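You operate a simulated robot arm through the tools that you are given. There is no shell and no other tool. Be economical: measure what you need, move in short steps, check, and stop when the job is done.

You run a simulated two-armed robot. Do the job below in one go: nothing can be reset, and whatever is moved stays where it is left.

JOB
Hold the yellow control box, jog the hoist to 0 mm and teach it, then prove it with a rinse.
Fine: hold it for both keys; blue button, then orange; wait for DONE; the door stays shut.

The check looks at the end state, three seconds after you hand in, the way a careful person would. Anything else that was tipped, shoved, dropped, spilled or broken makes it a failure.

ROBOT AND FRAMES
Two 6-joint arms with two-finger parallel grippers on one trunk, on a base that drives. Base frame: it is fixed to the floor where the robot stands at the start and does not move with it; the origin is under the middle of the robot, x ahead of it, y to its left, z up. Readings come in m, degrees, newtons and seconds.
The left shoulder is at the start at [0.06, 0.187, 1.247], the right one opposite. With the tool pointing down near the work surface each hand reaches from about 0.26 to 0.62 m from the robot's upright axis, wherever it stands, measured 20 degrees to its own side. Places, roughly: blue button [0.3, 1.1, 0.9]; green button [0.3, 1.1, 0.9]; grey carriage [0.8, 1.1, 1.4]; jog key [0.5, 0.2, 1]; orange button [0.3, 1, 0.9]; red button [0.3, 0.9, 0.9]; stage one upper door [0.3, 1, 1.3]; state display [0.4, 1, 1.4]; steel lift arm [0.7, 1.1, 1.3]; teach key [0.5, 0.1, 1]; white button [0.3, 1.1, 1]. Payload 1.57 kg a hand.
The TCP of each hand is the grasp point between the finger pads, 0.03 m short of the fingertips. In the tool frame z runs along the fingers and y along their closing line. The gripper opens to 0.11 m. The fingers are 0.024 m wide and 0.012 m thick; the gripper's body (0.048 by 0.112 m) begins 0.078 m behind the TCP.
Orientation is that of the tool frame in the base frame, as a unit quaternion [x, y, z, w]. With the fingers straight down and closing along the base's y, the tool's x points along the base's -x, its y along +y and its z along -z.

CONTROLS
- The arms move only by the tool arm_command. It takes "left_commands", "right_commands" or both (then of equal length, played together; a hand with none holds still); each is a list of rows, each a list of 6 numbers: the shift along the tool's x, y, z in cm, then the turn, a rotation vector about the tool's x, y, z in degrees. In form: [[x, y, z, rx, ry, rz], ...]. A call has 1 to 20 rows; each row is the pose to reach, as a shift and turn from the pose commanded when the call began, along the tool's axes at that moment. "left_jaw" and "right_jaw" are, for a hand that has rows, the opening in per cent of the stroke, from 0 (shut) to 100 (fully open), set as the call begins (left out, the last holds). Each row takes 0.2 s and may step no farther than 0.05 m and 8.6 degrees from the row before; otherwise, or with a gripper value out of range, the whole call is refused. Where a pose cannot be reached the arm comes as near as it can. A force on the tool above 40 N (or 10 N above the force at the start of the call, whichever is more), or a blocked arm, ends the call early, and 0.2 s more pass. The fingers move at their own pace (about 0.153 m/s each) and stop on an object; they squeeze with about 21 N. The grip force told is the motor's: it shows also when the fingers shut on nothing. Time passes only in rows, and 0.2 s behind the last, so rows that repeat a pose let the fingers close. It gives the time, the measured TCP pose, the force on the tool (base axes), the opening and the grip force at its end, in the units of the frame above (readings bear some noise), with the torque about the TCP (base axes, N m) and any sound that the robot's microphone picked up.
- Cameras (640 x 400 px; columns grow to the right, rows downward): "scene" is now at [-0.019, 0.0471, 1.7883]; the picture's right is [0.60, -0.80, 0.00], its down [-0.68, -0.52, -0.51] and it looks along [0.41, 0.31, -0.86] (base axes); focal length 250 px, centre (320, 200). "left" rides on the left gripper at [0.07, -0.016, -0.141] in its tool frame; the picture's right is [0.23, 0.97, 0.00], its down [-0.86, 0.20, -0.48] and it looks along [-0.47, 0.11, 0.88] (tool axes); focal length 222 px, centre (320, 200). "right" rides on the right gripper at [0.07, 0.016, -0.141] in its tool frame; the picture's right is [-0.23, 0.97, 0.00], its down [-0.86, -0.20, -0.48] and it looks along [-0.47, -0.11, 0.88] (tool axes); focal length 222 px, centre (320, 200). There is no depth. A picture from a camera that has moved, and an enlarged one, comes with that camera's place and axes in the base frame and with its lens. The place of the scene camera against the robot may be out by one fixed shift of up to 0.025 m in any direction.
- snapshot(camera): a new picture of that camera. No time passes.
- move_column(by): slides the trunk up (or, below 0, down) by that many m; the arms and the scene camera ride with it, the base frame stays. It gives what a move gives, with no picture.
- drive_base(legs): drives the robot by 1 to 6 legs, each [ahead, left, turn to the left] in m, m and degrees, along the robot's own axes; the way and the turn of a leg run together, so that a leg with both is an arc; at most 1.5 m and 180 degrees a leg. The arms and the cameras ride along, it lands a little off, and it stops where it bumps. It gives what a move gives.
- head_to(pan, tilt): turns the head with the scene camera to pan (to the left, within 86 degrees either way) and tilt (down, from -29 to 69), counted from straight ahead of the robot. It gives what a move gives.
- enlarge(camera, box): a new picture of the part [left, top, right, bottom] of that camera's present view, enlarged. No time passes.
- sign_off(): hands the job in; it is judged then, once.

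Go step by step. Nothing tells you exact positions but the pictures and the camera data: compare them with the known pose of the tool, close in by small moves and look again before you grip or let go. The budget is 120 turns and 88 pictures, counting those below and the enlarged ones. Unless the task says otherwise, let go and move clear before handing in, and close with one line.

The tools are called after "Emit:" as name(argument=value, ...) on one line, values as JSON. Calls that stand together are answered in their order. arm_command: Moves the arms, as the interface text tells. Its arguments: {"type":"object","properties":{"left_commands":{"type":"array","items":{"type":"array","items":{"type":"number"}}},"left_jaw":{"type":"number"},"right_commands":{"type":"array","items":{"type":"array","items":{"type":"number"}}},"right_jaw":{"type":"number"}},"required":[]} The other tools are called the same way: move_column (by) slides the trunk up or down; drive_base (legs) drives the base; head_to (pan, tilt) turns the head that bears the scene camera; snapshot (camera) takes a picture; enlarge (camera, box) takes an enlarged picture of a part of a camera's view; sign_off () hands the job in.

At the start:

```text
t: 0.0
left_tool_pos: [0.302, 0.3862, 1.215]
left_tcp_rot: [0.0, 1.0, 0.0, 0.0]
left_contact_force: [-0.1, 0.3, -0.4]
left_moment: [0.02, -0.01, -0.06]
left_gripper_width: 0.1101
left_grip_force: 0.2
right_tool_pos: [0.2792, 0.0175, 1.2]
right_tcp_rot: [-0.001, 1.0, 0.0, 0.0]
right_contact_force: [-0.2, 0.1, -0.5]
right_moment: [-0.01, 0.05, -0.03]
right_gripper_width: 0.1099
right_grip_force: 0.1
trunk travel left (down, up): [-0.875, 0.115]
robot x, y, heading: [-0.002, -0.0024, 0.1]
head pan, tilt: [37.1, 59.2]
```

scene: 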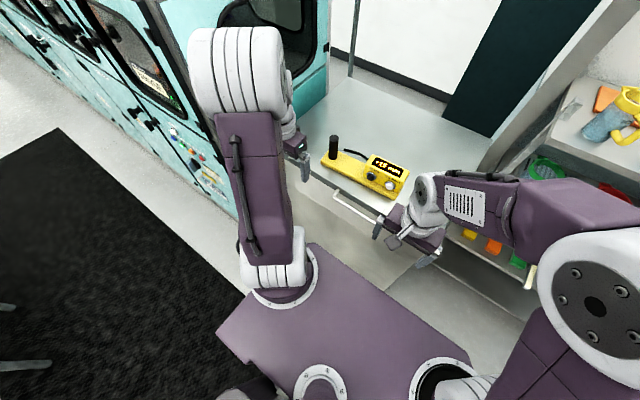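
right: 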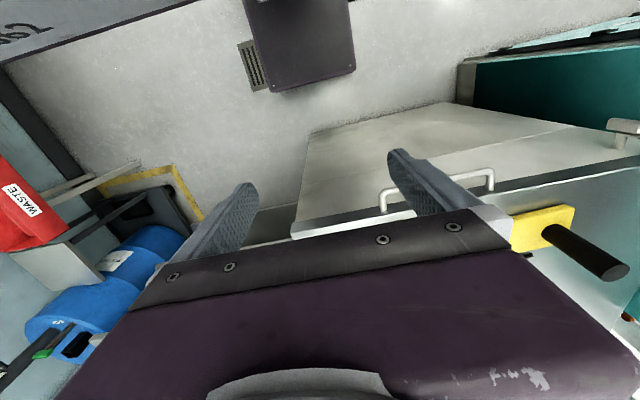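
left: 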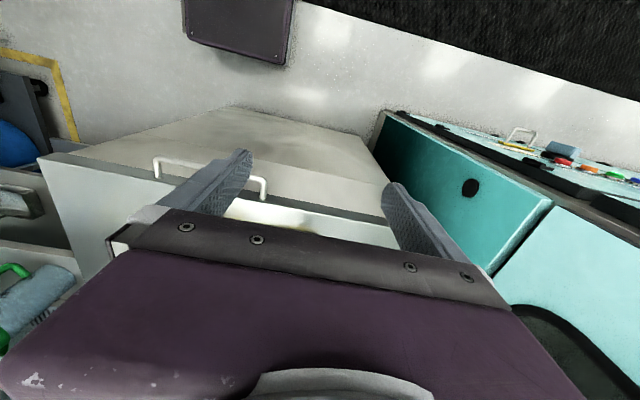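

I see a yellow control box on the bench ahead, with the teal machine to the left. I'll look at the box and the machine closely first.

Emit:
enlarge(camera="scene", box=[300, 120, 430, 210])

Emit:
enlarge(camera="scene", box=[80, 20, 330, 230])

Emit:
head_to(pan=60, tilt=25)

Emit:
snapshot(camera="scene")

```text
4.44 times, centred on (365, 165) of scene
camera zoom: at [-0.019, 0.0471, 1.7883], right [0.6, -0.8, 0.0], down [-0.68, -0.52, -0.51], along [0.41, 0.31, -0.86], focal length 1113 px, centre (120, 356)
```

zoom: 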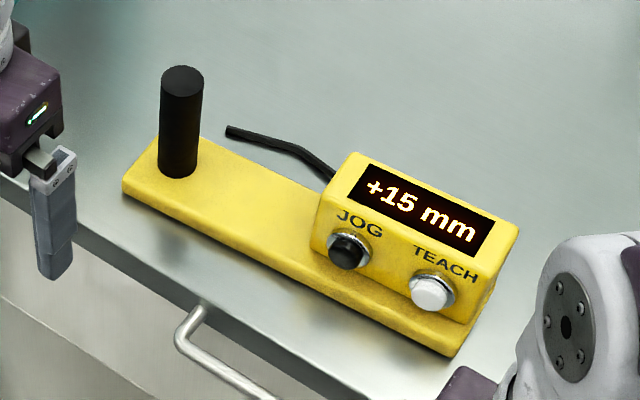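

```text
1.90 times, centred on (205, 125) of scene
camera zoom: at [-0.019, 0.0471, 1.7883], right [0.6, -0.8, 0.0], down [-0.68, -0.52, -0.51], along [0.41, 0.31, -0.86], focal length 477 px, centre (539, 343)
```

zoom: 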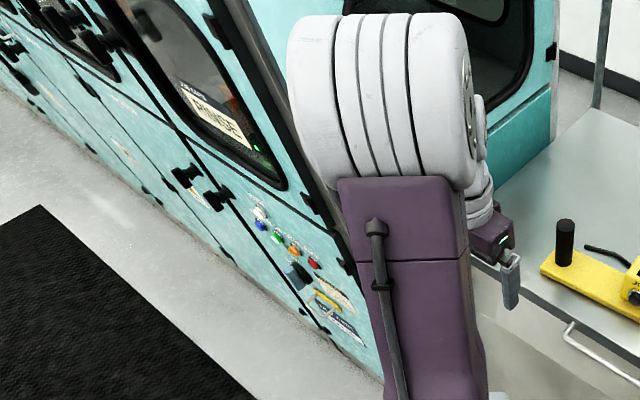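

```text
t: 1.0
left_tool_pos: [0.3023, 0.386, 1.2157]
left_tcp_rot: [-0.001, 1.0, -0.001, 0.0]
left_contact_force: [-0.1, -0.1, -0.1]
left_moment: [0.01, 0.03, 0.0]
left_gripper_width: 0.1096
left_grip_force: 0.0
right_tool_pos: [0.2808, 0.0185, 1.1998]
right_tcp_rot: [-0.001, 1.0, 0.0, 0.0]
right_contact_force: [0.3, -0.1, -0.5]
right_moment: [0.07, -0.02, -0.01]
right_gripper_width: 0.11
right_grip_force: 0.1
trunk travel left (down, up): [-0.875, 0.115]
robot x, y, heading: [0.0021, 0.0011, 0.1]
head pan, tilt: [60.0, 25.0]
```

```text
82 pictures are left
camera scene: at [-0.027, 0.086, 1.8373], right [0.87, -0.5, 0.0], down [-0.21, -0.37, -0.91], along [0.45, 0.78, -0.42], focal length 250 px, centre (320, 200)
```

scene: 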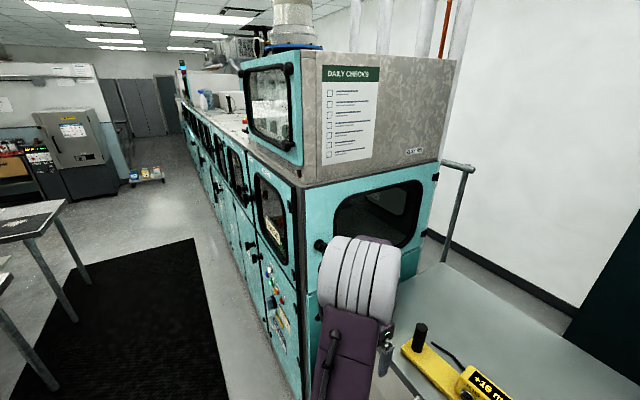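

The machine's buttons are on its front face, facing -x, at about y = 1. Next I'll look at the box geometry up close.

Emit:
head_to(pan=25, tilt=55)

Emit:
enlarge(camera="scene", box=[270, 150, 370, 212])

Emit:
snapshot(camera="scene")

```text
t: 2.0
left_tool_pos: [0.301, 0.3868, 1.2153]
left_tcp_rot: [0.0, 1.0, 0.0, 0.0]
left_contact_force: [-0.1, -0.3, -1.0]
left_moment: [-0.02, 0.01, 0.03]
left_gripper_width: 0.1099
left_grip_force: 0.0
right_tool_pos: [0.2804, 0.0193, 1.1992]
right_tcp_rot: [0.0, 1.0, 0.0, 0.0]
right_contact_force: [0.2, 0.7, 0.1]
right_moment: [-0.02, -0.03, 0.0]
right_gripper_width: 0.11
right_grip_force: 0.0
trunk travel left (down, up): [-0.875, 0.115]
robot x, y, heading: [-0.0027, 0.0002, -0.1]
head pan, tilt: [25.0, 55.0]
```

```text
6.40 times, centred on (320, 181) of scene
camera zoom: at [-0.0078, 0.037, 1.7934], right [0.42, -0.91, 0.0], down [-0.74, -0.35, -0.57], along [0.52, 0.24, -0.82], focal length 1602 px, centre (320, 322)
```

zoom: 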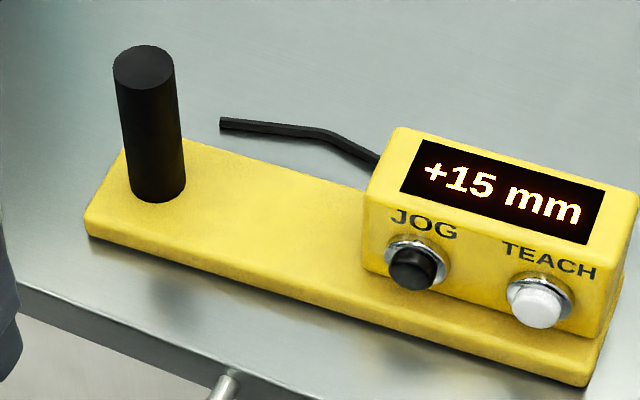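

```text
80 pictures are left
camera scene: at [-0.0078, 0.037, 1.7934], right [0.42, -0.91, 0.0], down [-0.74, -0.35, -0.57], along [0.52, 0.24, -0.82], focal length 250 px, centre (320, 200)
```

scene: 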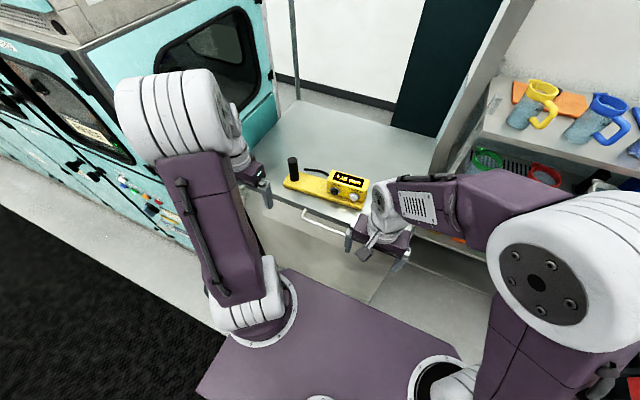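

The keys stick out toward me from the box's front face. The black post at about (0.545, 0.41) is the grip. I'll drive a little closer so both hands can reach comfortably.

Emit:
drive_base(legs=[[0.08, 0.04, 0]])

Emit:
snapshot(camera="left")

Emit:
snapshot(camera="right")

```text
t: 3.1
left_tool_pos: [0.376, 0.4224, 1.2184]
left_tcp_rot: [0.0, 1.0, 0.001, 0.003]
left_contact_force: [-0.2, -1.0, 0.3]
left_moment: [0.0, -0.05, 0.0]
left_gripper_width: 0.11
left_grip_force: 0.1
right_tool_pos: [0.3543, 0.0544, 1.1999]
right_tcp_rot: [0.0, 1.0, 0.001, 0.002]
right_contact_force: [-0.9, -0.4, 0.6]
right_moment: [0.02, -0.02, 0.0]
right_gripper_width: 0.1097
right_grip_force: 0.1
trunk travel left (down, up): [-0.875, 0.115]
robot x, y, heading: [0.0803, 0.0424, -0.3]
head pan, tilt: [25.0, 55.0]
```

```text
79 pictures are left
camera left: at [0.3051, 0.4046, 1.3589], right [-0.23, 0.97, 0.0], down [0.85, 0.2, 0.48], along [0.47, 0.11, -0.88], focal length 222 px, centre (320, 200)
```

left: 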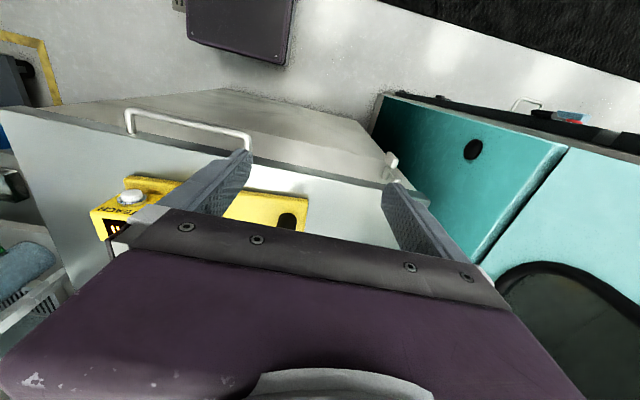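

```text
78 pictures are left
camera right: at [0.2838, 0.0712, 1.3427], right [0.23, 0.97, 0.0], down [0.85, -0.2, 0.48], along [0.47, -0.11, -0.88], focal length 222 px, centre (320, 200)
```

right: 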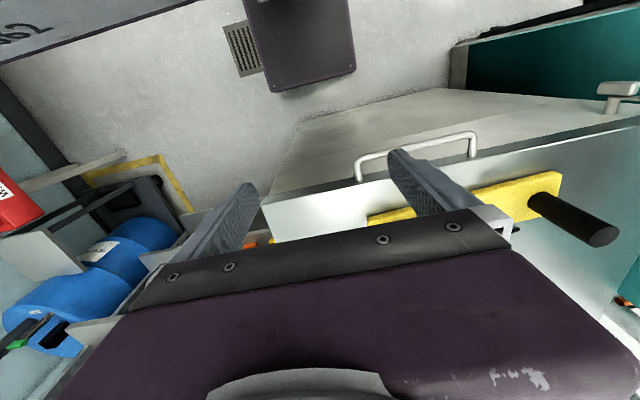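

The hand cameras put the post at about (0.555, 0.40). I'll move the left hand above it while staying high, then check.

Emit:
arm_command(left_commands=[[-4.4, -0.6, 0, 0, 0, 0], [-8.8, -1.1, 0, 0, 0, 0], [-13.2, -1.7, 0, 0, 0, 0], [-17.6, -2.2, 0, 0, 0, 0], [-17.6, -2.2, 0, 0, 0, 0]], left_jaw=100)

Emit:
snapshot(camera="left")

Emit:
enlarge(camera="scene", box=[220, 120, 380, 220])

```text
t: 4.3
left_tool_pos: [0.5563, 0.4027, 1.2191]
left_tcp_rot: [0.001, 1.0, 0.0, 0.0]
left_contact_force: [-0.5, 0.4, -1.2]
left_moment: [0.0, -0.05, 0.0]
left_gripper_width: 0.1099
left_grip_force: 0.1
right_tool_pos: [0.3576, 0.0571, 1.2003]
right_tcp_rot: [0.002, 1.0, 0.0, 0.001]
right_contact_force: [1.6, 0.0, 0.4]
right_moment: [0.02, -0.03, -0.01]
right_gripper_width: 0.1099
right_grip_force: 0.0
trunk travel left (down, up): [-0.875, 0.115]
robot x, y, heading: [0.0802, 0.0362, -0.1]
head pan, tilt: [25.0, 55.0]
```

```text
77 pictures are left
camera left: at [0.4853, 0.3846, 1.3594], right [-0.23, 0.97, 0.0], down [0.86, 0.2, 0.48], along [0.47, 0.11, -0.88], focal length 222 px, centre (320, 200)
```

left: 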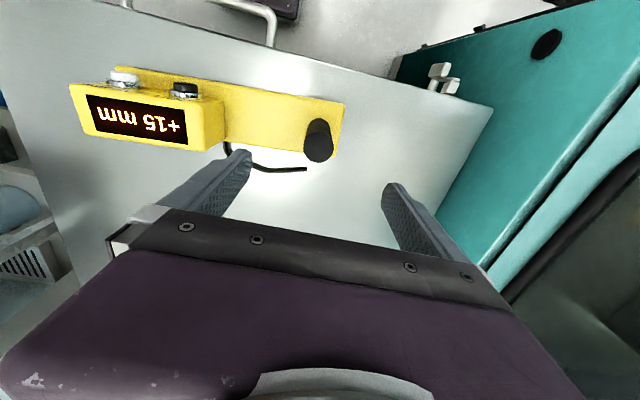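

```text
4.00 times, centred on (300, 170) of scene
camera zoom: at [0.0692, 0.0758, 1.7934], right [0.42, -0.91, 0.0], down [-0.74, -0.34, -0.57], along [0.52, 0.24, -0.82], focal length 1001 px, centre (400, 320)
```

zoom: 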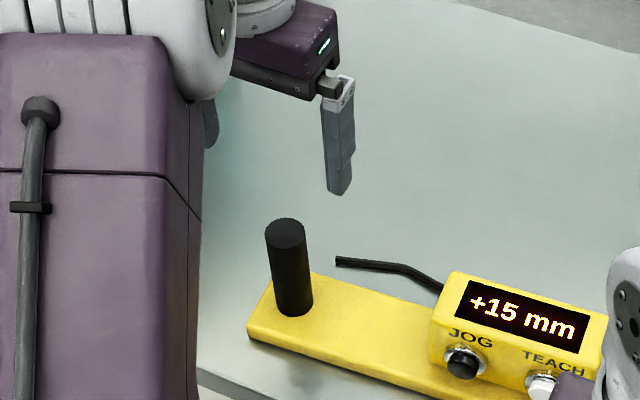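

The post is right under the hand at (0.556, 0.397). I'll go down to z = 1.075 and close on it.

Emit:
arm_command(left_commands=[[0, -0.5, 4.8, 0, 0, 0], [0, -0.5, 9.6, 0, 0, 0], [0, -0.5, 12, 0, 0, 0], [0, -0.5, 14.4, 0, 0, 0], [0, -0.5, 14.4, 0, 0, 0]])

Emit:
snapshot(camera="left")

Emit:
enlarge(camera="scene", box=[220, 120, 380, 220])

```text
t: 5.5
left_tool_pos: [0.5565, 0.3983, 1.0706]
left_tcp_rot: [0.0, 1.0, 0.0, 0.001]
left_contact_force: [-0.2, 0.2, -0.6]
left_moment: [0.02, 0.03, 0.0]
left_gripper_width: 0.1101
left_grip_force: 0.2
right_tool_pos: [0.3606, 0.0574, 1.1997]
right_tcp_rot: [0.002, 1.0, 0.0, 0.0]
right_contact_force: [-0.1, 0.5, 0.1]
right_moment: [0.0, 0.0, -0.01]
right_gripper_width: 0.1104
right_grip_force: 0.1
trunk travel left (down, up): [-0.875, 0.115]
robot x, y, heading: [0.0759, 0.0413, -0.3]
head pan, tilt: [25.0, 55.0]
```

```text
75 pictures are left
camera left: at [0.4867, 0.3802, 1.2121], right [-0.23, 0.97, 0.0], down [0.86, 0.2, 0.48], along [0.47, 0.11, -0.88], focal length 222 px, centre (320, 200)
```

left: 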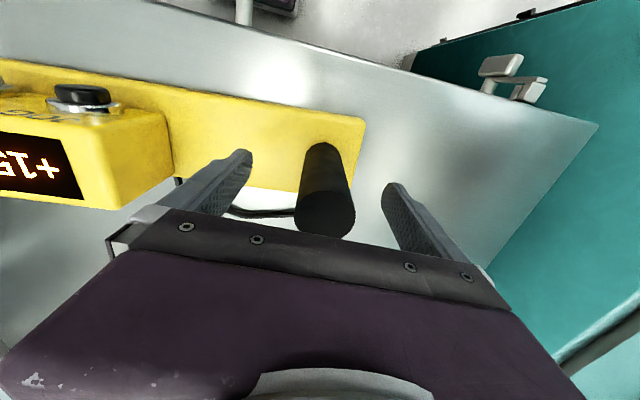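

```text
4.00 times, centred on (300, 170) of scene
camera zoom: at [0.0715, 0.0767, 1.7934], right [0.42, -0.91, 0.0], down [-0.74, -0.35, -0.57], along [0.52, 0.24, -0.82], focal length 1001 px, centre (400, 320)
```

zoom: 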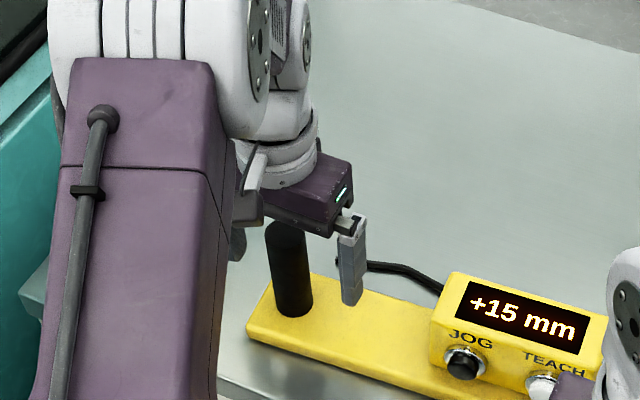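

The post is centred between the fingers, so I'll close.

Emit:
arm_command(left_commands=[[0, 0.1, 0, 0, 0, 0], [0, 0.1, 0, 0, 0, 0], [0, 0.1, 0, 0, 0, 0]], left_jaw=0)

Emit:
snapshot(camera="left")

```text
t: 6.3
left_tool_pos: [0.5562, 0.3992, 1.071]
left_tcp_rot: [0.001, 1.0, 0.0, 0.0]
left_contact_force: [-0.7, 0.1, -0.4]
left_moment: [-0.01, -0.14, 0.04]
left_gripper_width: 0.0356
left_grip_force: 21.0
right_tool_pos: [0.359, 0.0577, 1.1982]
right_tcp_rot: [0.0, 1.0, 0.0, 0.0]
right_contact_force: [0.5, -0.5, -0.7]
right_moment: [-0.01, 0.01, -0.02]
right_gripper_width: 0.11
right_grip_force: 0.2
trunk travel left (down, up): [-0.875, 0.115]
robot x, y, heading: [0.08, 0.0416, -0.1]
head pan, tilt: [25.0, 55.0]
```

```text
73 pictures are left
camera left: at [0.4862, 0.3815, 1.2125], right [-0.23, 0.97, 0.0], down [0.86, 0.2, 0.48], along [0.47, 0.11, -0.88], focal length 222 px, centre (320, 200)
```

left: 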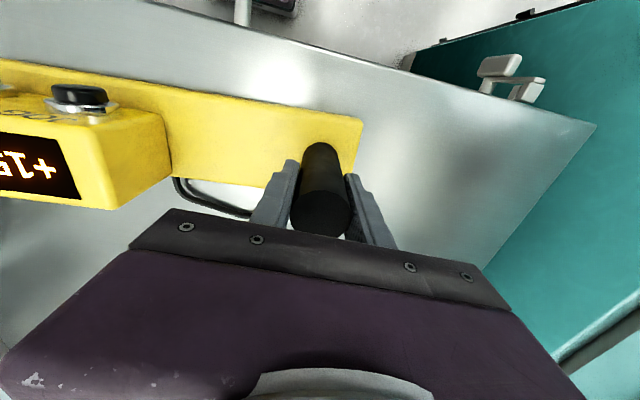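

The post is held (opening 0.036 m, 21 N). I take the jog key to be at about (0.535, 0.22, 1.04), facing -x. I'll shut the right hand and tip it 45° forward for pressing, stopping short of the key.

Emit:
arm_command(right_commands=[[-1, 2.7, 1.0, 0, -7.5, 0], [-2, 5.4, 2.0, 0, -15, 0], [-3, 8.1, 3.0, 0, -22.5, 0], [-4, 10.8, 4.5, 0, -30, 0], [-5, 13.5, 6, 0, -37.5, 0], [-6, 16.2, 7.8, 0, -45, 0], [-6, 16.2, 7.8, 0, -45, 0]], right_jaw=0)

Emit:
snapshot(camera="right")

Emit:
enlarge(camera="scene", box=[240, 130, 400, 230])

```text
t: 7.9
left_tool_pos: [0.5565, 0.4, 1.0714]
left_tcp_rot: [0.0, 1.0, 0.0, 0.0]
left_contact_force: [-0.1, 1.9, 1.3]
left_moment: [-0.23, 0.0, -0.04]
left_gripper_width: 0.0357
left_grip_force: 21.4
right_tool_pos: [0.4208, 0.2186, 1.1214]
right_tcp_rot: [0.0, 0.923, -0.001, 0.384]
right_contact_force: [-0.1, 0.3, 0.0]
right_moment: [0.01, 0.04, -0.06]
right_gripper_width: 0.0
right_grip_force: 21.1
trunk travel left (down, up): [-0.875, 0.115]
robot x, y, heading: [0.0767, 0.0377, -0.1]
head pan, tilt: [25.0, 55.0]
```

```text
72 pictures are left
camera right: at [0.2708, 0.2357, 1.173], right [0.16, 0.97, 0.16], down [0.26, -0.2, 0.94], along [0.95, -0.11, -0.29], focal length 222 px, centre (320, 200)
```

right: 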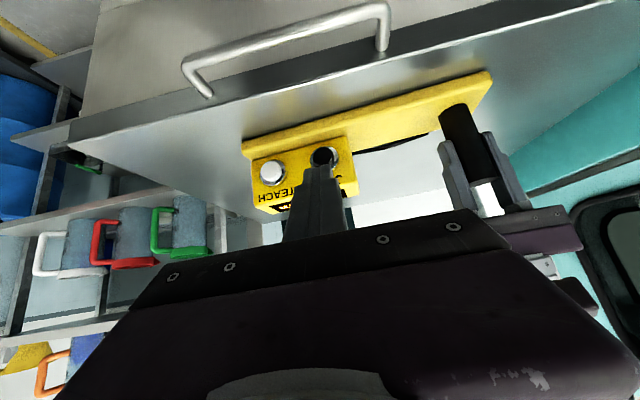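

```text
4.00 times, centred on (320, 180) of scene
camera zoom: at [0.0712, 0.0769, 1.7934], right [0.42, -0.91, 0.0], down [-0.74, -0.35, -0.57], along [0.52, 0.24, -0.82], focal length 1001 px, centre (320, 280)
```

zoom: 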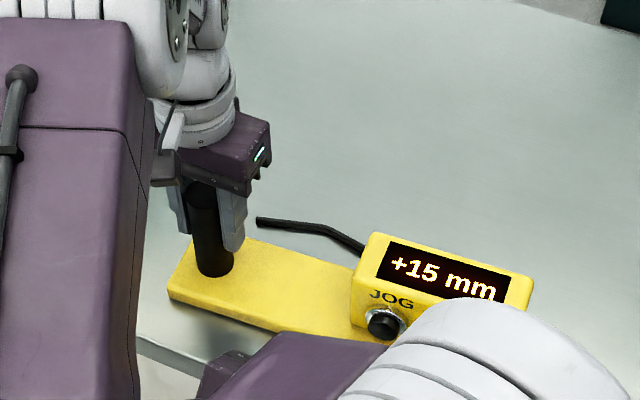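

The jog key is at about (0.532, 0.218, 1.038) and teach at (0.538, 0.145, 1.04). I'll bring the fingertip to about 1.5 cm in front of jog.

Emit:
arm_command(right_commands=[[0, 0, 3, 0, 0, 0], [0.2, 0, 6.5, 0, 0, 0], [0.25, 0, 9.6, 0, 0, 0], [0.25, 0, 9.6, 0, 0, 0]])

Emit:
enlarge(camera="right", box=[220, 60, 480, 222])

Emit:
enlarge(camera="left", box=[0, 40, 260, 202])

```text
t: 8.9
left_tool_pos: [0.5575, 0.3996, 1.0711]
left_tcp_rot: [0.0, 1.0, 0.0, 0.0]
left_contact_force: [0.4, 1.0, 1.5]
left_moment: [0.04, 0.21, -0.09]
left_gripper_width: 0.0359
left_grip_force: 20.5
right_tool_pos: [0.4853, 0.217, 1.0505]
right_tcp_rot: [0.001, 0.924, 0.0, 0.382]
right_contact_force: [-0.7, -0.4, 0.4]
right_moment: [0.0, 0.01, 0.03]
right_gripper_width: 0.0001
right_grip_force: 21.0
trunk travel left (down, up): [-0.875, 0.115]
robot x, y, heading: [0.0832, 0.0398, 0.0]
head pan, tilt: [25.0, 55.0]
```

```text
2.46 times, centred on (350, 141) of right
camera zoom: at [0.3355, 0.234, 1.1027], right [0.16, 0.97, 0.16], down [0.27, -0.2, 0.94], along [0.95, -0.11, -0.29], focal length 547 px, centre (246, 345)
```

zoom: 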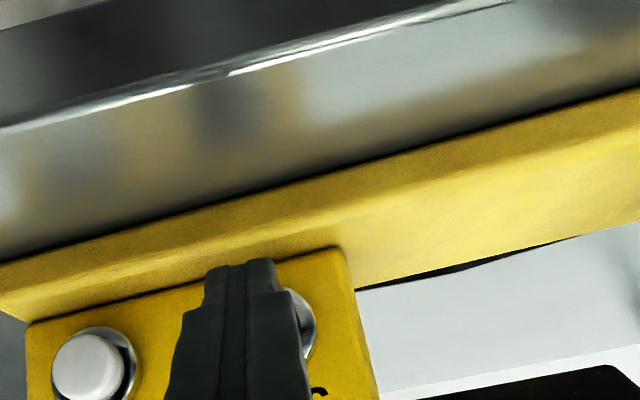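

```text
2.46 times, centred on (130, 121) of left
camera zoom: at [0.4862, 0.3816, 1.2125], right [-0.23, 0.97, 0.0], down [0.86, 0.2, 0.48], along [0.47, 0.11, -0.88], focal length 547 px, centre (788, 394)
```

zoom: 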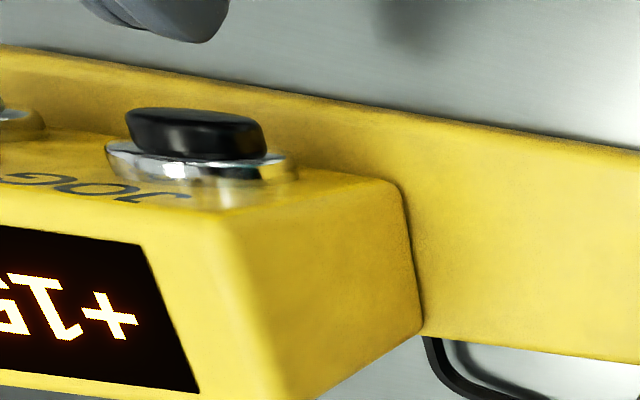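

The tip is about 1.5 cm from the cap and needs a 4 mm shift to the left. I'll move toward the key slowly and watch the force.

Emit:
arm_command(right_commands=[[0, 0.4, 0, 0, 0, 0], [-0.35, 0.4, 0.35, 0, 0, 0], [-0.7, 0.4, 0.7, 0, 0, 0], [-0.95, 0.4, 0.95, 0, 0, 0]])

Emit:
enlarge(camera="left", box=[0, 40, 260, 202])

```text
t: 9.9
left_tool_pos: [0.5563, 0.3995, 1.0721]
left_tcp_rot: [0.0, 1.0, 0.001, 0.0]
left_contact_force: [0.6, 0.6, 2.1]
left_moment: [0.02, -0.01, 0.03]
left_gripper_width: 0.0358
left_grip_force: 21.6
right_tool_pos: [0.4986, 0.2222, 1.0513]
right_tcp_rot: [0.0, 0.924, 0.0, 0.382]
right_contact_force: [0.2, -0.1, 0.1]
right_moment: [0.0, 0.0, 0.02]
right_gripper_width: 0.0
right_grip_force: 21.1
trunk travel left (down, up): [-0.875, 0.115]
robot x, y, heading: [0.0773, 0.039, 0.3]
head pan, tilt: [25.0, 55.0]
```

```text
2.46 times, centred on (130, 121) of left
camera zoom: at [0.4863, 0.3816, 1.2125], right [-0.23, 0.97, 0.0], down [0.86, 0.2, 0.48], along [0.47, 0.11, -0.88], focal length 547 px, centre (788, 394)
```

zoom: 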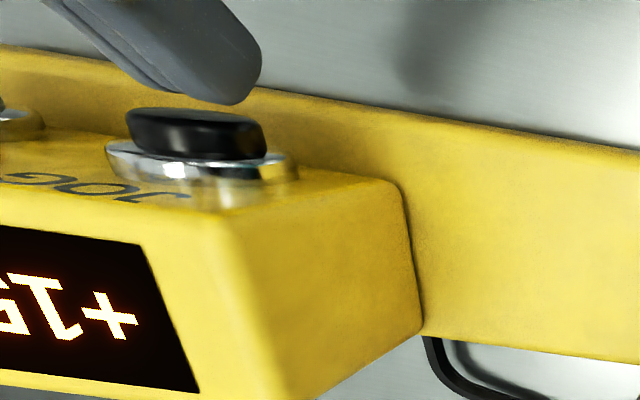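

The tip is almost touching, so I'll advance a few more millimetres.

Emit:
arm_command(right_commands=[[-0.15, -0.2, 0.15, 0, 0, 0], [-0.3, -0.2, 0.3, 0, 0, 0], [-0.45, -0.2, 0.45, 0, 0, 0]])

Emit:
enlarge(camera="left", box=[0, 40, 260, 202])

```text
t: 10.7
left_tool_pos: [0.5558, 0.3997, 1.0709]
left_tcp_rot: [0.001, 1.0, 0.0, 0.001]
left_contact_force: [1.9, 1.5, -0.2]
left_moment: [-0.14, 0.02, 0.22]
left_gripper_width: 0.0355
left_grip_force: 20.7
right_tool_pos: [0.5064, 0.2202, 1.0517]
right_tcp_rot: [0.001, 0.924, -0.001, 0.383]
right_contact_force: [-3.1, -2.0, 2.0]
right_moment: [-0.03, 0.03, -0.05]
right_gripper_width: 0.0
right_grip_force: 21.7
trunk travel left (down, up): [-0.875, 0.115]
robot x, y, heading: [0.0744, 0.037, -0.4]
head pan, tilt: [25.0, 55.0]
heard: click
```

```text
2.46 times, centred on (130, 121) of left
camera zoom: at [0.4861, 0.3817, 1.2125], right [-0.23, 0.97, 0.0], down [0.86, 0.2, 0.48], along [0.47, 0.11, -0.88], focal length 547 px, centre (788, 394)
```

zoom: 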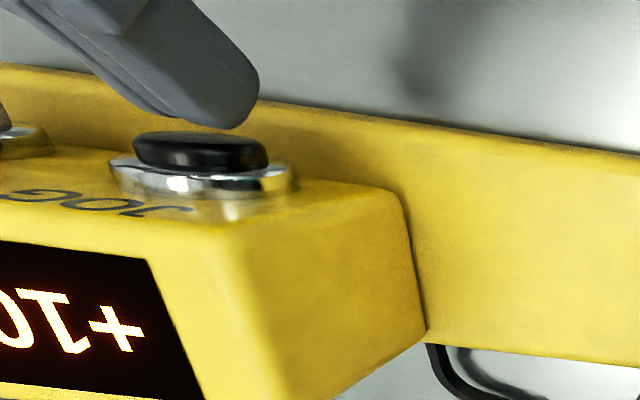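

The key clicked and the display now starts with "+10". I'll back off and read it.

Emit:
arm_command(right_commands=[[0.4, 0, -0.4, 0, 0, 0], [0.9, 0, -0.9, 0, 0, 0]])

Emit:
enlarge(camera="left", box=[0, 40, 260, 202])

Emit:
enlarge(camera="scene", box=[240, 130, 400, 230])

```text
t: 11.3
left_tool_pos: [0.5554, 0.3993, 1.0709]
left_tcp_rot: [0.001, 1.0, 0.0, 0.0]
left_contact_force: [-0.3, 2.1, 1.6]
left_moment: [0.03, -0.25, 0.07]
left_gripper_width: 0.0355
left_grip_force: 21.0
right_tool_pos: [0.4932, 0.2209, 1.0505]
right_tcp_rot: [0.0, 0.924, 0.0, 0.383]
right_contact_force: [-0.3, 0.3, -0.4]
right_moment: [0.02, 0.0, -0.01]
right_gripper_width: 0.0
right_grip_force: 20.5
trunk travel left (down, up): [-0.875, 0.115]
robot x, y, heading: [0.0775, 0.0385, -0.0]
head pan, tilt: [25.0, 55.0]
```

```text
2.46 times, centred on (130, 121) of left
camera zoom: at [0.4861, 0.3818, 1.2125], right [-0.23, 0.97, 0.0], down [0.86, 0.2, 0.48], along [0.47, 0.11, -0.88], focal length 547 px, centre (788, 394)
```

zoom: 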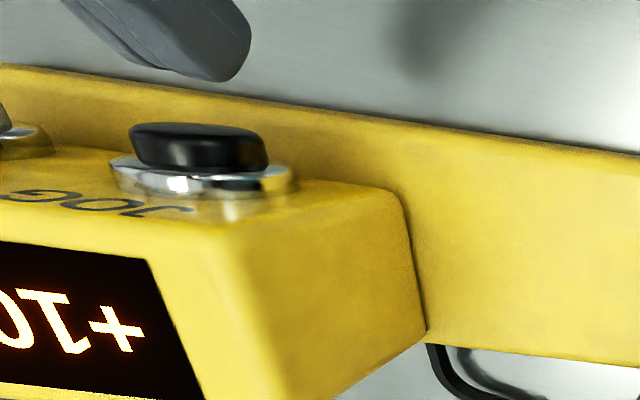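

```text
4.00 times, centred on (320, 180) of scene
camera zoom: at [0.0711, 0.0771, 1.7934], right [0.42, -0.91, 0.0], down [-0.74, -0.35, -0.57], along [0.52, 0.24, -0.82], focal length 1001 px, centre (320, 280)
```

zoom: 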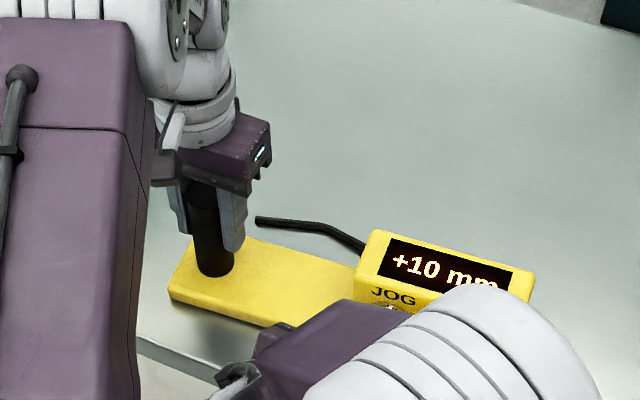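

Each press jogs -5 mm, so two more are needed. I'll do one press and release at a time.

Emit:
arm_command(right_commands=[[-0.5, 0, 0.5, 0, 0, 0], [-0.8, 0, 0.8, 0, 0, 0], [-0.95, 0, 0.95, 0, 0, 0], [-1.08, 0, 1.08, 0, 0, 0], [-0.5, 0, 0.5, 0, 0, 0], [0, 0, 0, 0, 0, 0]])

Emit:
enlarge(camera="scene", box=[240, 130, 400, 230])

```text
t: 12.7
left_tool_pos: [0.5567, 0.4002, 1.0712]
left_tcp_rot: [0.001, 1.0, 0.0, 0.0]
left_contact_force: [0.2, 1.5, 1.5]
left_moment: [-0.07, -0.26, 0.12]
left_gripper_width: 0.0357
left_grip_force: 21.0
right_tool_pos: [0.4928, 0.2205, 1.0507]
right_tcp_rot: [0.0, 0.924, -0.001, 0.382]
right_contact_force: [-0.3, -0.9, 0.6]
right_moment: [0.0, -0.02, 0.03]
right_gripper_width: 0.0002
right_grip_force: 20.4
trunk travel left (down, up): [-0.875, 0.115]
robot x, y, heading: [0.0796, 0.0438, -0.1]
head pan, tilt: [25.0, 55.0]
heard: click
```

```text
4.00 times, centred on (320, 180) of scene
camera zoom: at [0.0713, 0.077, 1.7934], right [0.42, -0.91, 0.0], down [-0.74, -0.35, -0.57], along [0.52, 0.24, -0.82], focal length 1001 px, centre (320, 280)
```

zoom: 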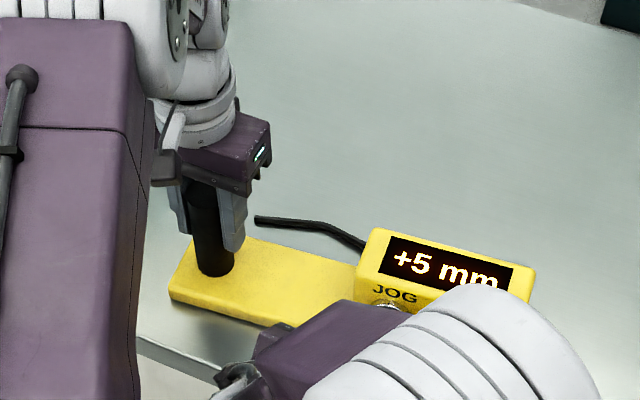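

It reads +5 mm, so one more identical press.

Emit:
arm_command(right_commands=[[-0.5, 0, 0.5, 0, 0, 0], [-0.8, 0, 0.8, 0, 0, 0], [-0.95, 0, 0.95, 0, 0, 0], [-1.08, 0, 1.08, 0, 0, 0], [-0.5, 0, 0.5, 0, 0, 0], [0, 0, 0, 0, 0, 0]])

Emit:
enlarge(camera="scene", box=[240, 130, 400, 230])

Emit:
snapshot(camera="left")

```text
t: 14.1
left_tool_pos: [0.5562, 0.4, 1.0714]
left_tcp_rot: [0.001, 1.0, 0.0, 0.0]
left_contact_force: [1.1, 1.3, 3.0]
left_moment: [-0.02, -0.16, 0.07]
left_gripper_width: 0.0356
left_grip_force: 21.0
right_tool_pos: [0.4927, 0.2215, 1.0524]
right_tcp_rot: [0.0, 0.924, -0.001, 0.382]
right_contact_force: [-0.5, 0.0, -0.5]
right_moment: [-0.01, -0.01, 0.0]
right_gripper_width: 0.0
right_grip_force: 20.4
trunk travel left (down, up): [-0.875, 0.115]
robot x, y, heading: [0.0812, 0.0368, -0.1]
head pan, tilt: [25.0, 55.0]
```

```text
4.00 times, centred on (320, 180) of scene
camera zoom: at [0.0712, 0.0769, 1.7934], right [0.42, -0.91, 0.0], down [-0.74, -0.35, -0.57], along [0.52, 0.24, -0.82], focal length 1001 px, centre (320, 280)
```

zoom: 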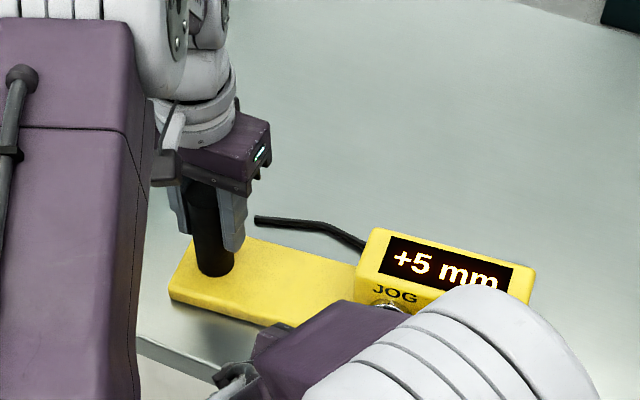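

```text
62 pictures are left
camera left: at [0.4862, 0.3816, 1.2125], right [-0.23, 0.97, 0.0], down [0.86, 0.2, 0.48], along [0.47, 0.11, -0.88], focal length 222 px, centre (320, 200)
```

left: 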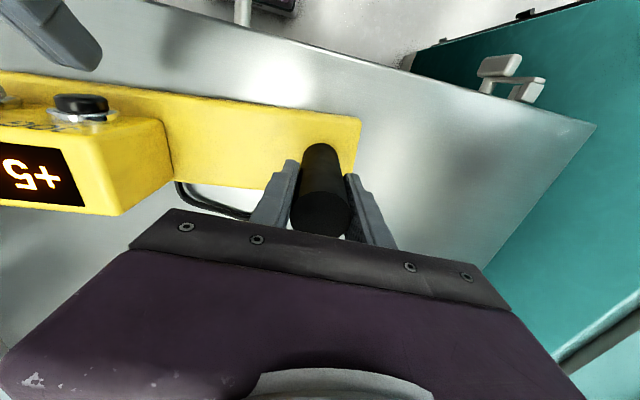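

No click, as the box has crept back slightly. I'll press about 1.5 mm deeper.

Emit:
arm_command(right_commands=[[-0.5, 0, 0.5, 0, 0, 0], [-0.9, 0, 0.9, 0, 0, 0], [-1.1, 0, 1.1, 0, 0, 0], [-1.2, 0, 1.2, 0, 0, 0], [-0.5, 0, 0.5, 0, 0, 0], [0, 0, 0, 0, 0, 0]])

Emit:
enlarge(camera="scene", box=[240, 130, 400, 230])

```text
t: 15.5
left_tool_pos: [0.5568, 0.4005, 1.0724]
left_tcp_rot: [0.001, 1.0, 0.0, 0.001]
left_contact_force: [0.0, 0.8, 3.0]
left_moment: [-0.11, -0.17, 0.16]
left_gripper_width: 0.0361
left_grip_force: 21.4
right_tool_pos: [0.4929, 0.2203, 1.0526]
right_tcp_rot: [0.0, 0.924, 0.0, 0.382]
right_contact_force: [-0.3, 1.1, 0.1]
right_moment: [0.02, 0.01, -0.03]
right_gripper_width: 0.0
right_grip_force: 21.2
trunk travel left (down, up): [-0.875, 0.115]
robot x, y, heading: [0.0768, 0.038, -0.1]
head pan, tilt: [25.0, 55.0]
heard: click
```

```text
4.00 times, centred on (320, 180) of scene
camera zoom: at [0.0712, 0.0769, 1.7934], right [0.42, -0.91, 0.0], down [-0.74, -0.35, -0.57], along [0.52, 0.24, -0.82], focal length 1001 px, centre (320, 280)
```

zoom: 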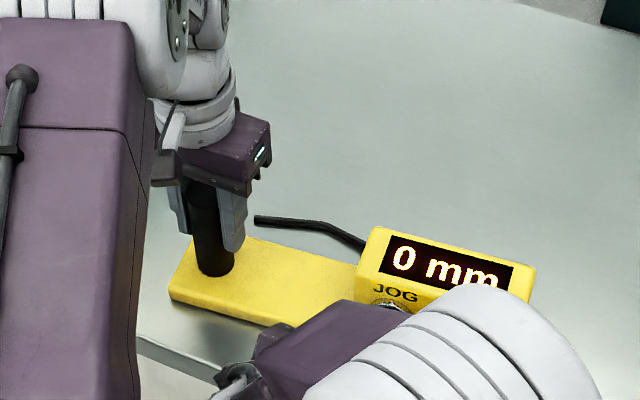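

It reads 0 mm. Next I'll back off and shift over to the teach key.

Emit:
arm_command(right_commands=[[1, 0, -1, 0, 0, 0], [1, -3.8, -1, 0, 0, 0], [1, -7.5, -1, 0, 0, 0], [1, -7.5, -1, 0, 0, 0]])

Emit:
enlarge(camera="right", box=[220, 60, 480, 222])

Emit:
enlarge(camera="left", box=[0, 40, 180, 152])

```text
t: 16.5
left_tool_pos: [0.5571, 0.3993, 1.0713]
left_tcp_rot: [0.001, 1.0, 0.001, 0.0]
left_contact_force: [-0.5, -1.4, 1.0]
left_moment: [0.27, -0.09, 0.04]
left_gripper_width: 0.0357
left_grip_force: 21.3
right_tool_pos: [0.4793, 0.1441, 1.0501]
right_tcp_rot: [0.001, 0.924, 0.0, 0.382]
right_contact_force: [0.6, -0.3, -0.1]
right_moment: [0.03, 0.0, 0.02]
right_gripper_width: 0.0
right_grip_force: 21.4
trunk travel left (down, up): [-0.875, 0.115]
robot x, y, heading: [0.0801, 0.0429, -0.2]
head pan, tilt: [25.0, 55.0]
```

```text
2.46 times, centred on (350, 141) of right
camera zoom: at [0.3292, 0.162, 1.1024], right [0.16, 0.97, 0.16], down [0.27, -0.2, 0.94], along [0.95, -0.11, -0.29], focal length 547 px, centre (246, 345)
```

zoom: 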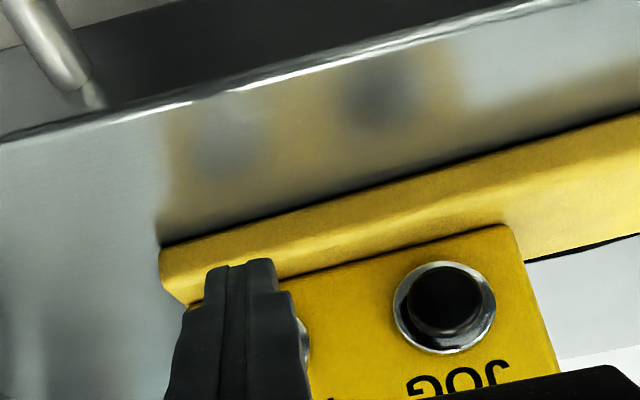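

```text
3.56 times, centred on (90, 96) of left
camera zoom: at [0.486, 0.3811, 1.2125], right [-0.23, 0.97, 0.0], down [0.86, 0.2, 0.48], along [0.47, 0.11, -0.88], focal length 790 px, centre (1138, 570)
```

zoom: 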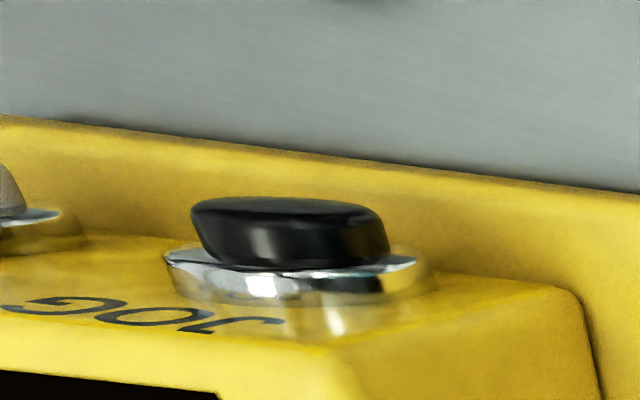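

The tip lines up with teach at y ≈ 0.143. I'll press forward in small steps, expecting the click near x ≈ 0.515.

Emit:
arm_command(right_commands=[[-1, 0, 1, 0, 0, 0], [-1.8, 0, 1.8, 0, 0, 0], [-2.2, 0, 2.2, 0, 0, 0], [-2.4, 0, 2.4, 0, 0, 0], [-2.55, 0, 2.55, 0, 0, 0]])

Emit:
enlarge(camera="scene", box=[240, 130, 400, 230])

Emit:
enlarge(camera="left", box=[0, 40, 180, 152])

```text
t: 17.7
left_tool_pos: [0.5557, 0.3999, 1.0717]
left_tcp_rot: [0.001, 1.0, 0.0, 0.0]
left_contact_force: [-0.1, -1.0, 0.4]
left_moment: [0.03, 0.11, -0.09]
left_gripper_width: 0.0357
left_grip_force: 20.7
right_tool_pos: [0.5154, 0.146, 1.0524]
right_tcp_rot: [0.0, 0.924, 0.0, 0.383]
right_contact_force: [-0.6, 0.6, 0.8]
right_moment: [-0.01, 0.04, 0.0]
right_gripper_width: 0.0
right_grip_force: 20.9
trunk travel left (down, up): [-0.875, 0.115]
robot x, y, heading: [0.0801, 0.0393, -0.2]
head pan, tilt: [25.0, 55.0]
```

```text
4.00 times, centred on (320, 180) of scene
camera zoom: at [0.0713, 0.0765, 1.7934], right [0.42, -0.91, 0.0], down [-0.74, -0.35, -0.57], along [0.52, 0.24, -0.82], focal length 1001 px, centre (320, 280)
```

zoom: 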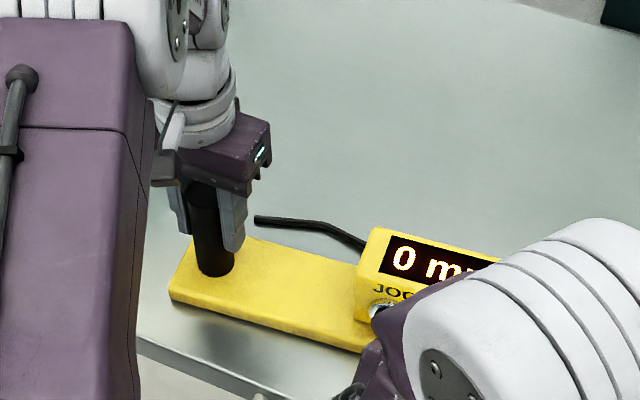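

```text
3.56 times, centred on (90, 96) of left
camera zoom: at [0.4862, 0.3814, 1.2125], right [-0.23, 0.97, 0.0], down [0.86, 0.2, 0.48], along [0.47, 0.11, -0.88], focal length 790 px, centre (1138, 570)
```

zoom: 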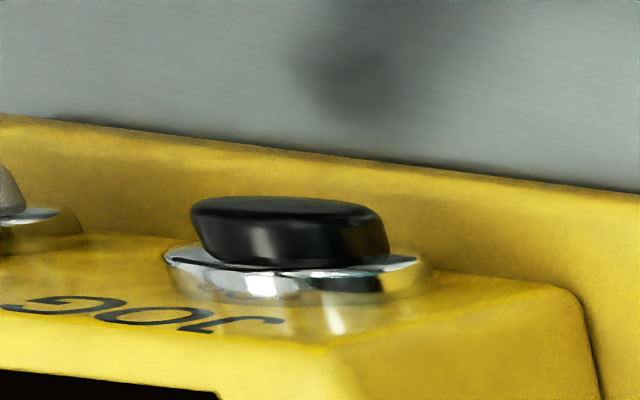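

No contact yet. I'll keep advancing in small steps.

Emit:
arm_command(right_commands=[[-0.15, 0, 0.15, 0, 0, 0], [-0.3, 0, 0.3, 0, 0, 0], [-0.45, 0, 0.45, 0, 0, 0]])

Emit:
enlarge(camera="right", box=[220, 60, 480, 222])

```text
t: 18.5
left_tool_pos: [0.5554, 0.4001, 1.0719]
left_tcp_rot: [0.0, 1.0, 0.0, -0.001]
left_contact_force: [0.6, 2.3, 0.5]
left_moment: [-0.04, 0.1, 0.25]
left_gripper_width: 0.0357
left_grip_force: 20.1
right_tool_pos: [0.5214, 0.147, 1.0513]
right_tcp_rot: [0.001, 0.924, 0.0, 0.383]
right_contact_force: [-2.8, -1.9, 0.8]
right_moment: [0.01, 0.05, 0.0]
right_gripper_width: 0.0
right_grip_force: 21.4
trunk travel left (down, up): [-0.875, 0.115]
robot x, y, heading: [0.0781, 0.0425, -0.1]
head pan, tilt: [25.0, 55.0]
```

```text
2.46 times, centred on (350, 141) of right
camera zoom: at [0.3721, 0.1637, 1.103], right [0.16, 0.97, 0.16], down [0.27, -0.2, 0.94], along [0.95, -0.11, -0.29], focal length 547 px, centre (246, 345)
```

zoom: 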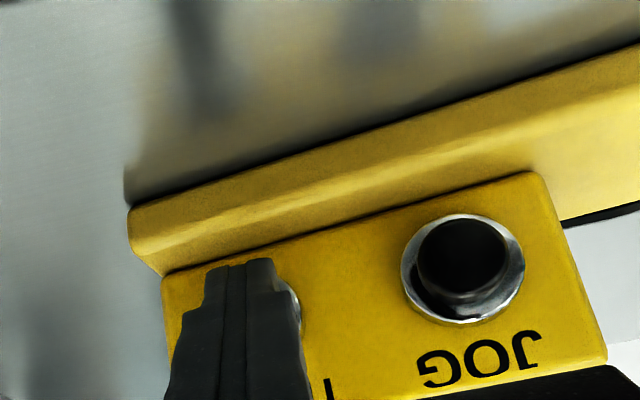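

There's light contact, so I'll keep going.

Emit:
arm_command(right_commands=[[-0.15, -0.1, 0.15, 0, 0, 0], [-0.3, -0.1, 0.3, 0, 0, 0], [-0.4, -0.1, 0.4, 0, 0, 0]])

Emit:
enlarge(camera="scene", box=[240, 130, 400, 230])

```text
t: 19.3
left_tool_pos: [0.5556, 0.3979, 1.0715]
left_tcp_rot: [0.001, 1.0, 0.001, 0.0]
left_contact_force: [1.2, -1.3, -0.4]
left_moment: [-0.14, -0.04, 0.21]
left_gripper_width: 0.0359
left_grip_force: 21.0
right_tool_pos: [0.5268, 0.1457, 1.0516]
right_tcp_rot: [0.0, 0.924, 0.0, 0.383]
right_contact_force: [-2.8, 0.8, 0.4]
right_moment: [0.02, 0.03, 0.04]
right_gripper_width: 0.0004
right_grip_force: 20.9
trunk travel left (down, up): [-0.875, 0.115]
robot x, y, heading: [0.0798, 0.0383, -0.1]
head pan, tilt: [25.0, 55.0]
```

```text
4.00 times, centred on (320, 180) of scene
camera zoom: at [0.0712, 0.0767, 1.7934], right [0.42, -0.91, 0.0], down [-0.74, -0.35, -0.57], along [0.52, 0.24, -0.82], focal length 1001 px, centre (320, 280)
```

zoom: 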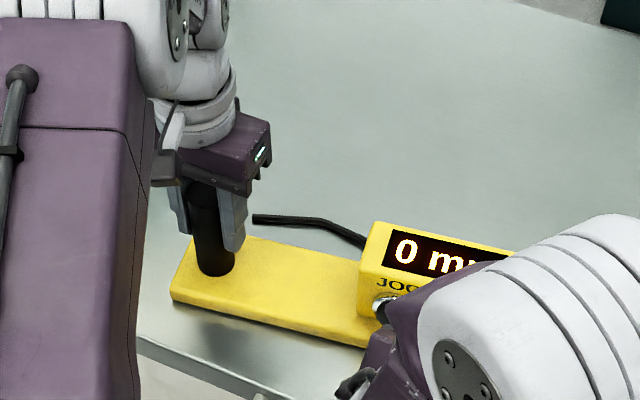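

The box is yawing in the round-post grip before teach clicks, so a straight push won't do. Instead I'll keep the left hold and pinch teach against the back of the housing with the right hand, so there's no net push. I'll back off and straighten the right hand first.

Emit:
arm_command(right_commands=[[1.4, 0, -1.4, 0, 0, 0], [2.8, 0, -2.8, 0, 0, 0], [1, 0, -5.5, 0, 7.5, 0], [-1, 0, -8.5, 0, 15, 0], [-2.5, 0, -11, 0, 22.5, 0], [-3.5, 0, -13.4, 0, 30, 0], [-3.5, 0, -13.4, 0, 37.5, 0], [-3.5, 0, -13.4, 0, 45, 0], [-3.5, 0, -13.4, 0, 45, 0]], right_jaw=0)

Emit:
enlarge(camera="scene", box=[240, 130, 400, 230])

Emit:
snapshot(camera="left")

```text
t: 21.3
left_tool_pos: [0.5564, 0.3994, 1.0717]
left_tcp_rot: [0.0, 1.0, 0.0, 0.0]
left_contact_force: [0.9, -0.3, 0.6]
left_moment: [0.02, 0.15, -0.16]
left_gripper_width: 0.0359
left_grip_force: 21.1
right_tool_pos: [0.4566, 0.1458, 1.1715]
right_tcp_rot: [0.001, 1.0, 0.0, -0.001]
right_contact_force: [-0.2, 0.3, -0.1]
right_moment: [0.03, 0.01, 0.04]
right_gripper_width: 0.0
right_grip_force: 20.8
trunk travel left (down, up): [-0.875, 0.115]
robot x, y, heading: [0.0798, 0.04, -0.1]
head pan, tilt: [25.0, 55.0]
```

```text
4.00 times, centred on (320, 180) of scene
camera zoom: at [0.0713, 0.0767, 1.7933], right [0.42, -0.91, 0.0], down [-0.74, -0.35, -0.57], along [0.52, 0.24, -0.82], focal length 1001 px, centre (320, 280)
```

zoom: 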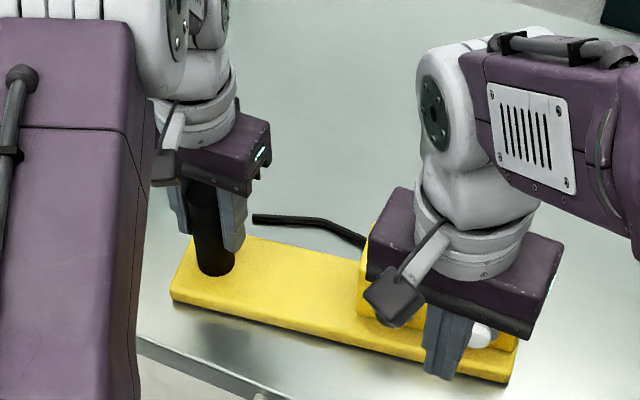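

```text
53 pictures are left
camera left: at [0.4863, 0.3815, 1.2125], right [-0.23, 0.97, 0.0], down [0.86, 0.2, 0.48], along [0.47, 0.11, -0.88], focal length 222 px, centre (320, 200)
```

left: 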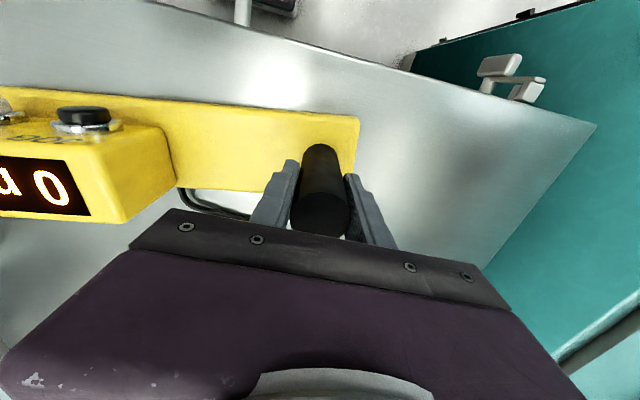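

Now I'll raise the right hand, turn it 90° so the fingers close along x, and open it.

Emit:
arm_command(right_commands=[[0, 0, -1, 0, 0, -8.5], [0, 0, -2, 0, 0, -17], [0, 0, -3, 0, 0, -25.5], [0, 0, -4, 0, 0, -34], [0, 0, -4, 0, 0, -42.5], [0, 0, -4, 0, 0, -51], [0, 0, -4, 0, 0, -59.5], [0, 0, -4, 0, 0, -68], [0, 0, -4, 0, 0, -76], [0, 0, -4, 0, 0, -84], [0, 0, -4, 0, 0, -84]], right_jaw=100)

Emit:
snapshot(camera="right")

Emit:
enlarge(camera="scene", box=[240, 130, 400, 230])

```text
t: 23.7
left_tool_pos: [0.556, 0.4002, 1.071]
left_tcp_rot: [0.001, 1.0, 0.0, 0.001]
left_contact_force: [1.1, 0.4, 1.0]
left_moment: [0.0, -0.07, 0.02]
left_gripper_width: 0.0359
left_grip_force: 21.2
right_tool_pos: [0.4572, 0.1436, 1.2116]
right_tcp_rot: [-0.669, 0.743, 0.0, 0.0]
right_contact_force: [0.3, 0.4, 0.4]
right_moment: [0.0, 0.01, 0.0]
right_gripper_width: 0.1102
right_grip_force: 0.0
trunk travel left (down, up): [-0.875, 0.115]
robot x, y, heading: [0.0798, 0.0432, -0.4]
head pan, tilt: [25.0, 55.0]
```

```text
52 pictures are left
camera right: at [0.4332, 0.0773, 1.3539], right [-0.94, 0.33, 0.0], down [0.29, 0.83, 0.48], along [0.16, 0.45, -0.88], focal length 222 px, centre (320, 200)
```

right: 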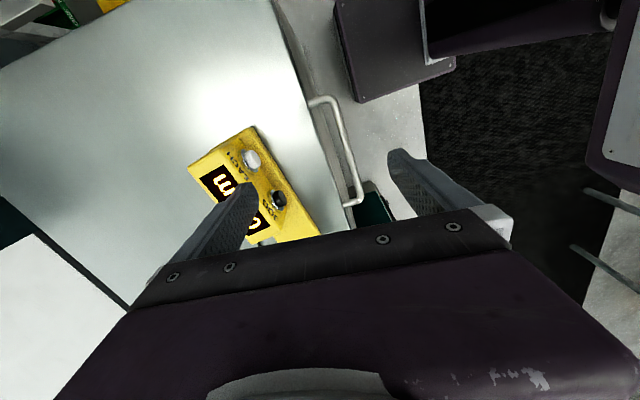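

```text
4.00 times, centred on (320, 180) of scene
camera zoom: at [0.0715, 0.0766, 1.7934], right [0.42, -0.91, 0.0], down [-0.74, -0.35, -0.57], along [0.52, 0.24, -0.82], focal length 1001 px, centre (320, 280)
```

zoom: 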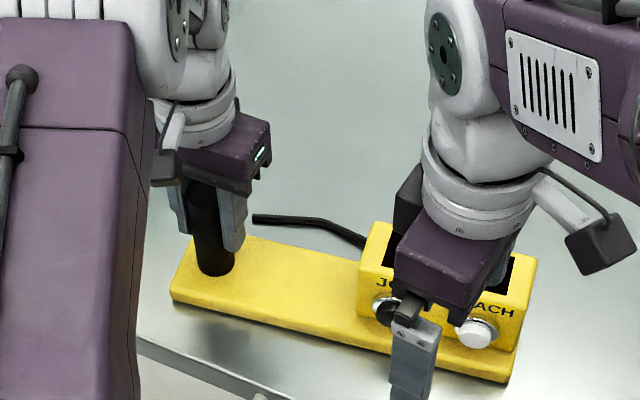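

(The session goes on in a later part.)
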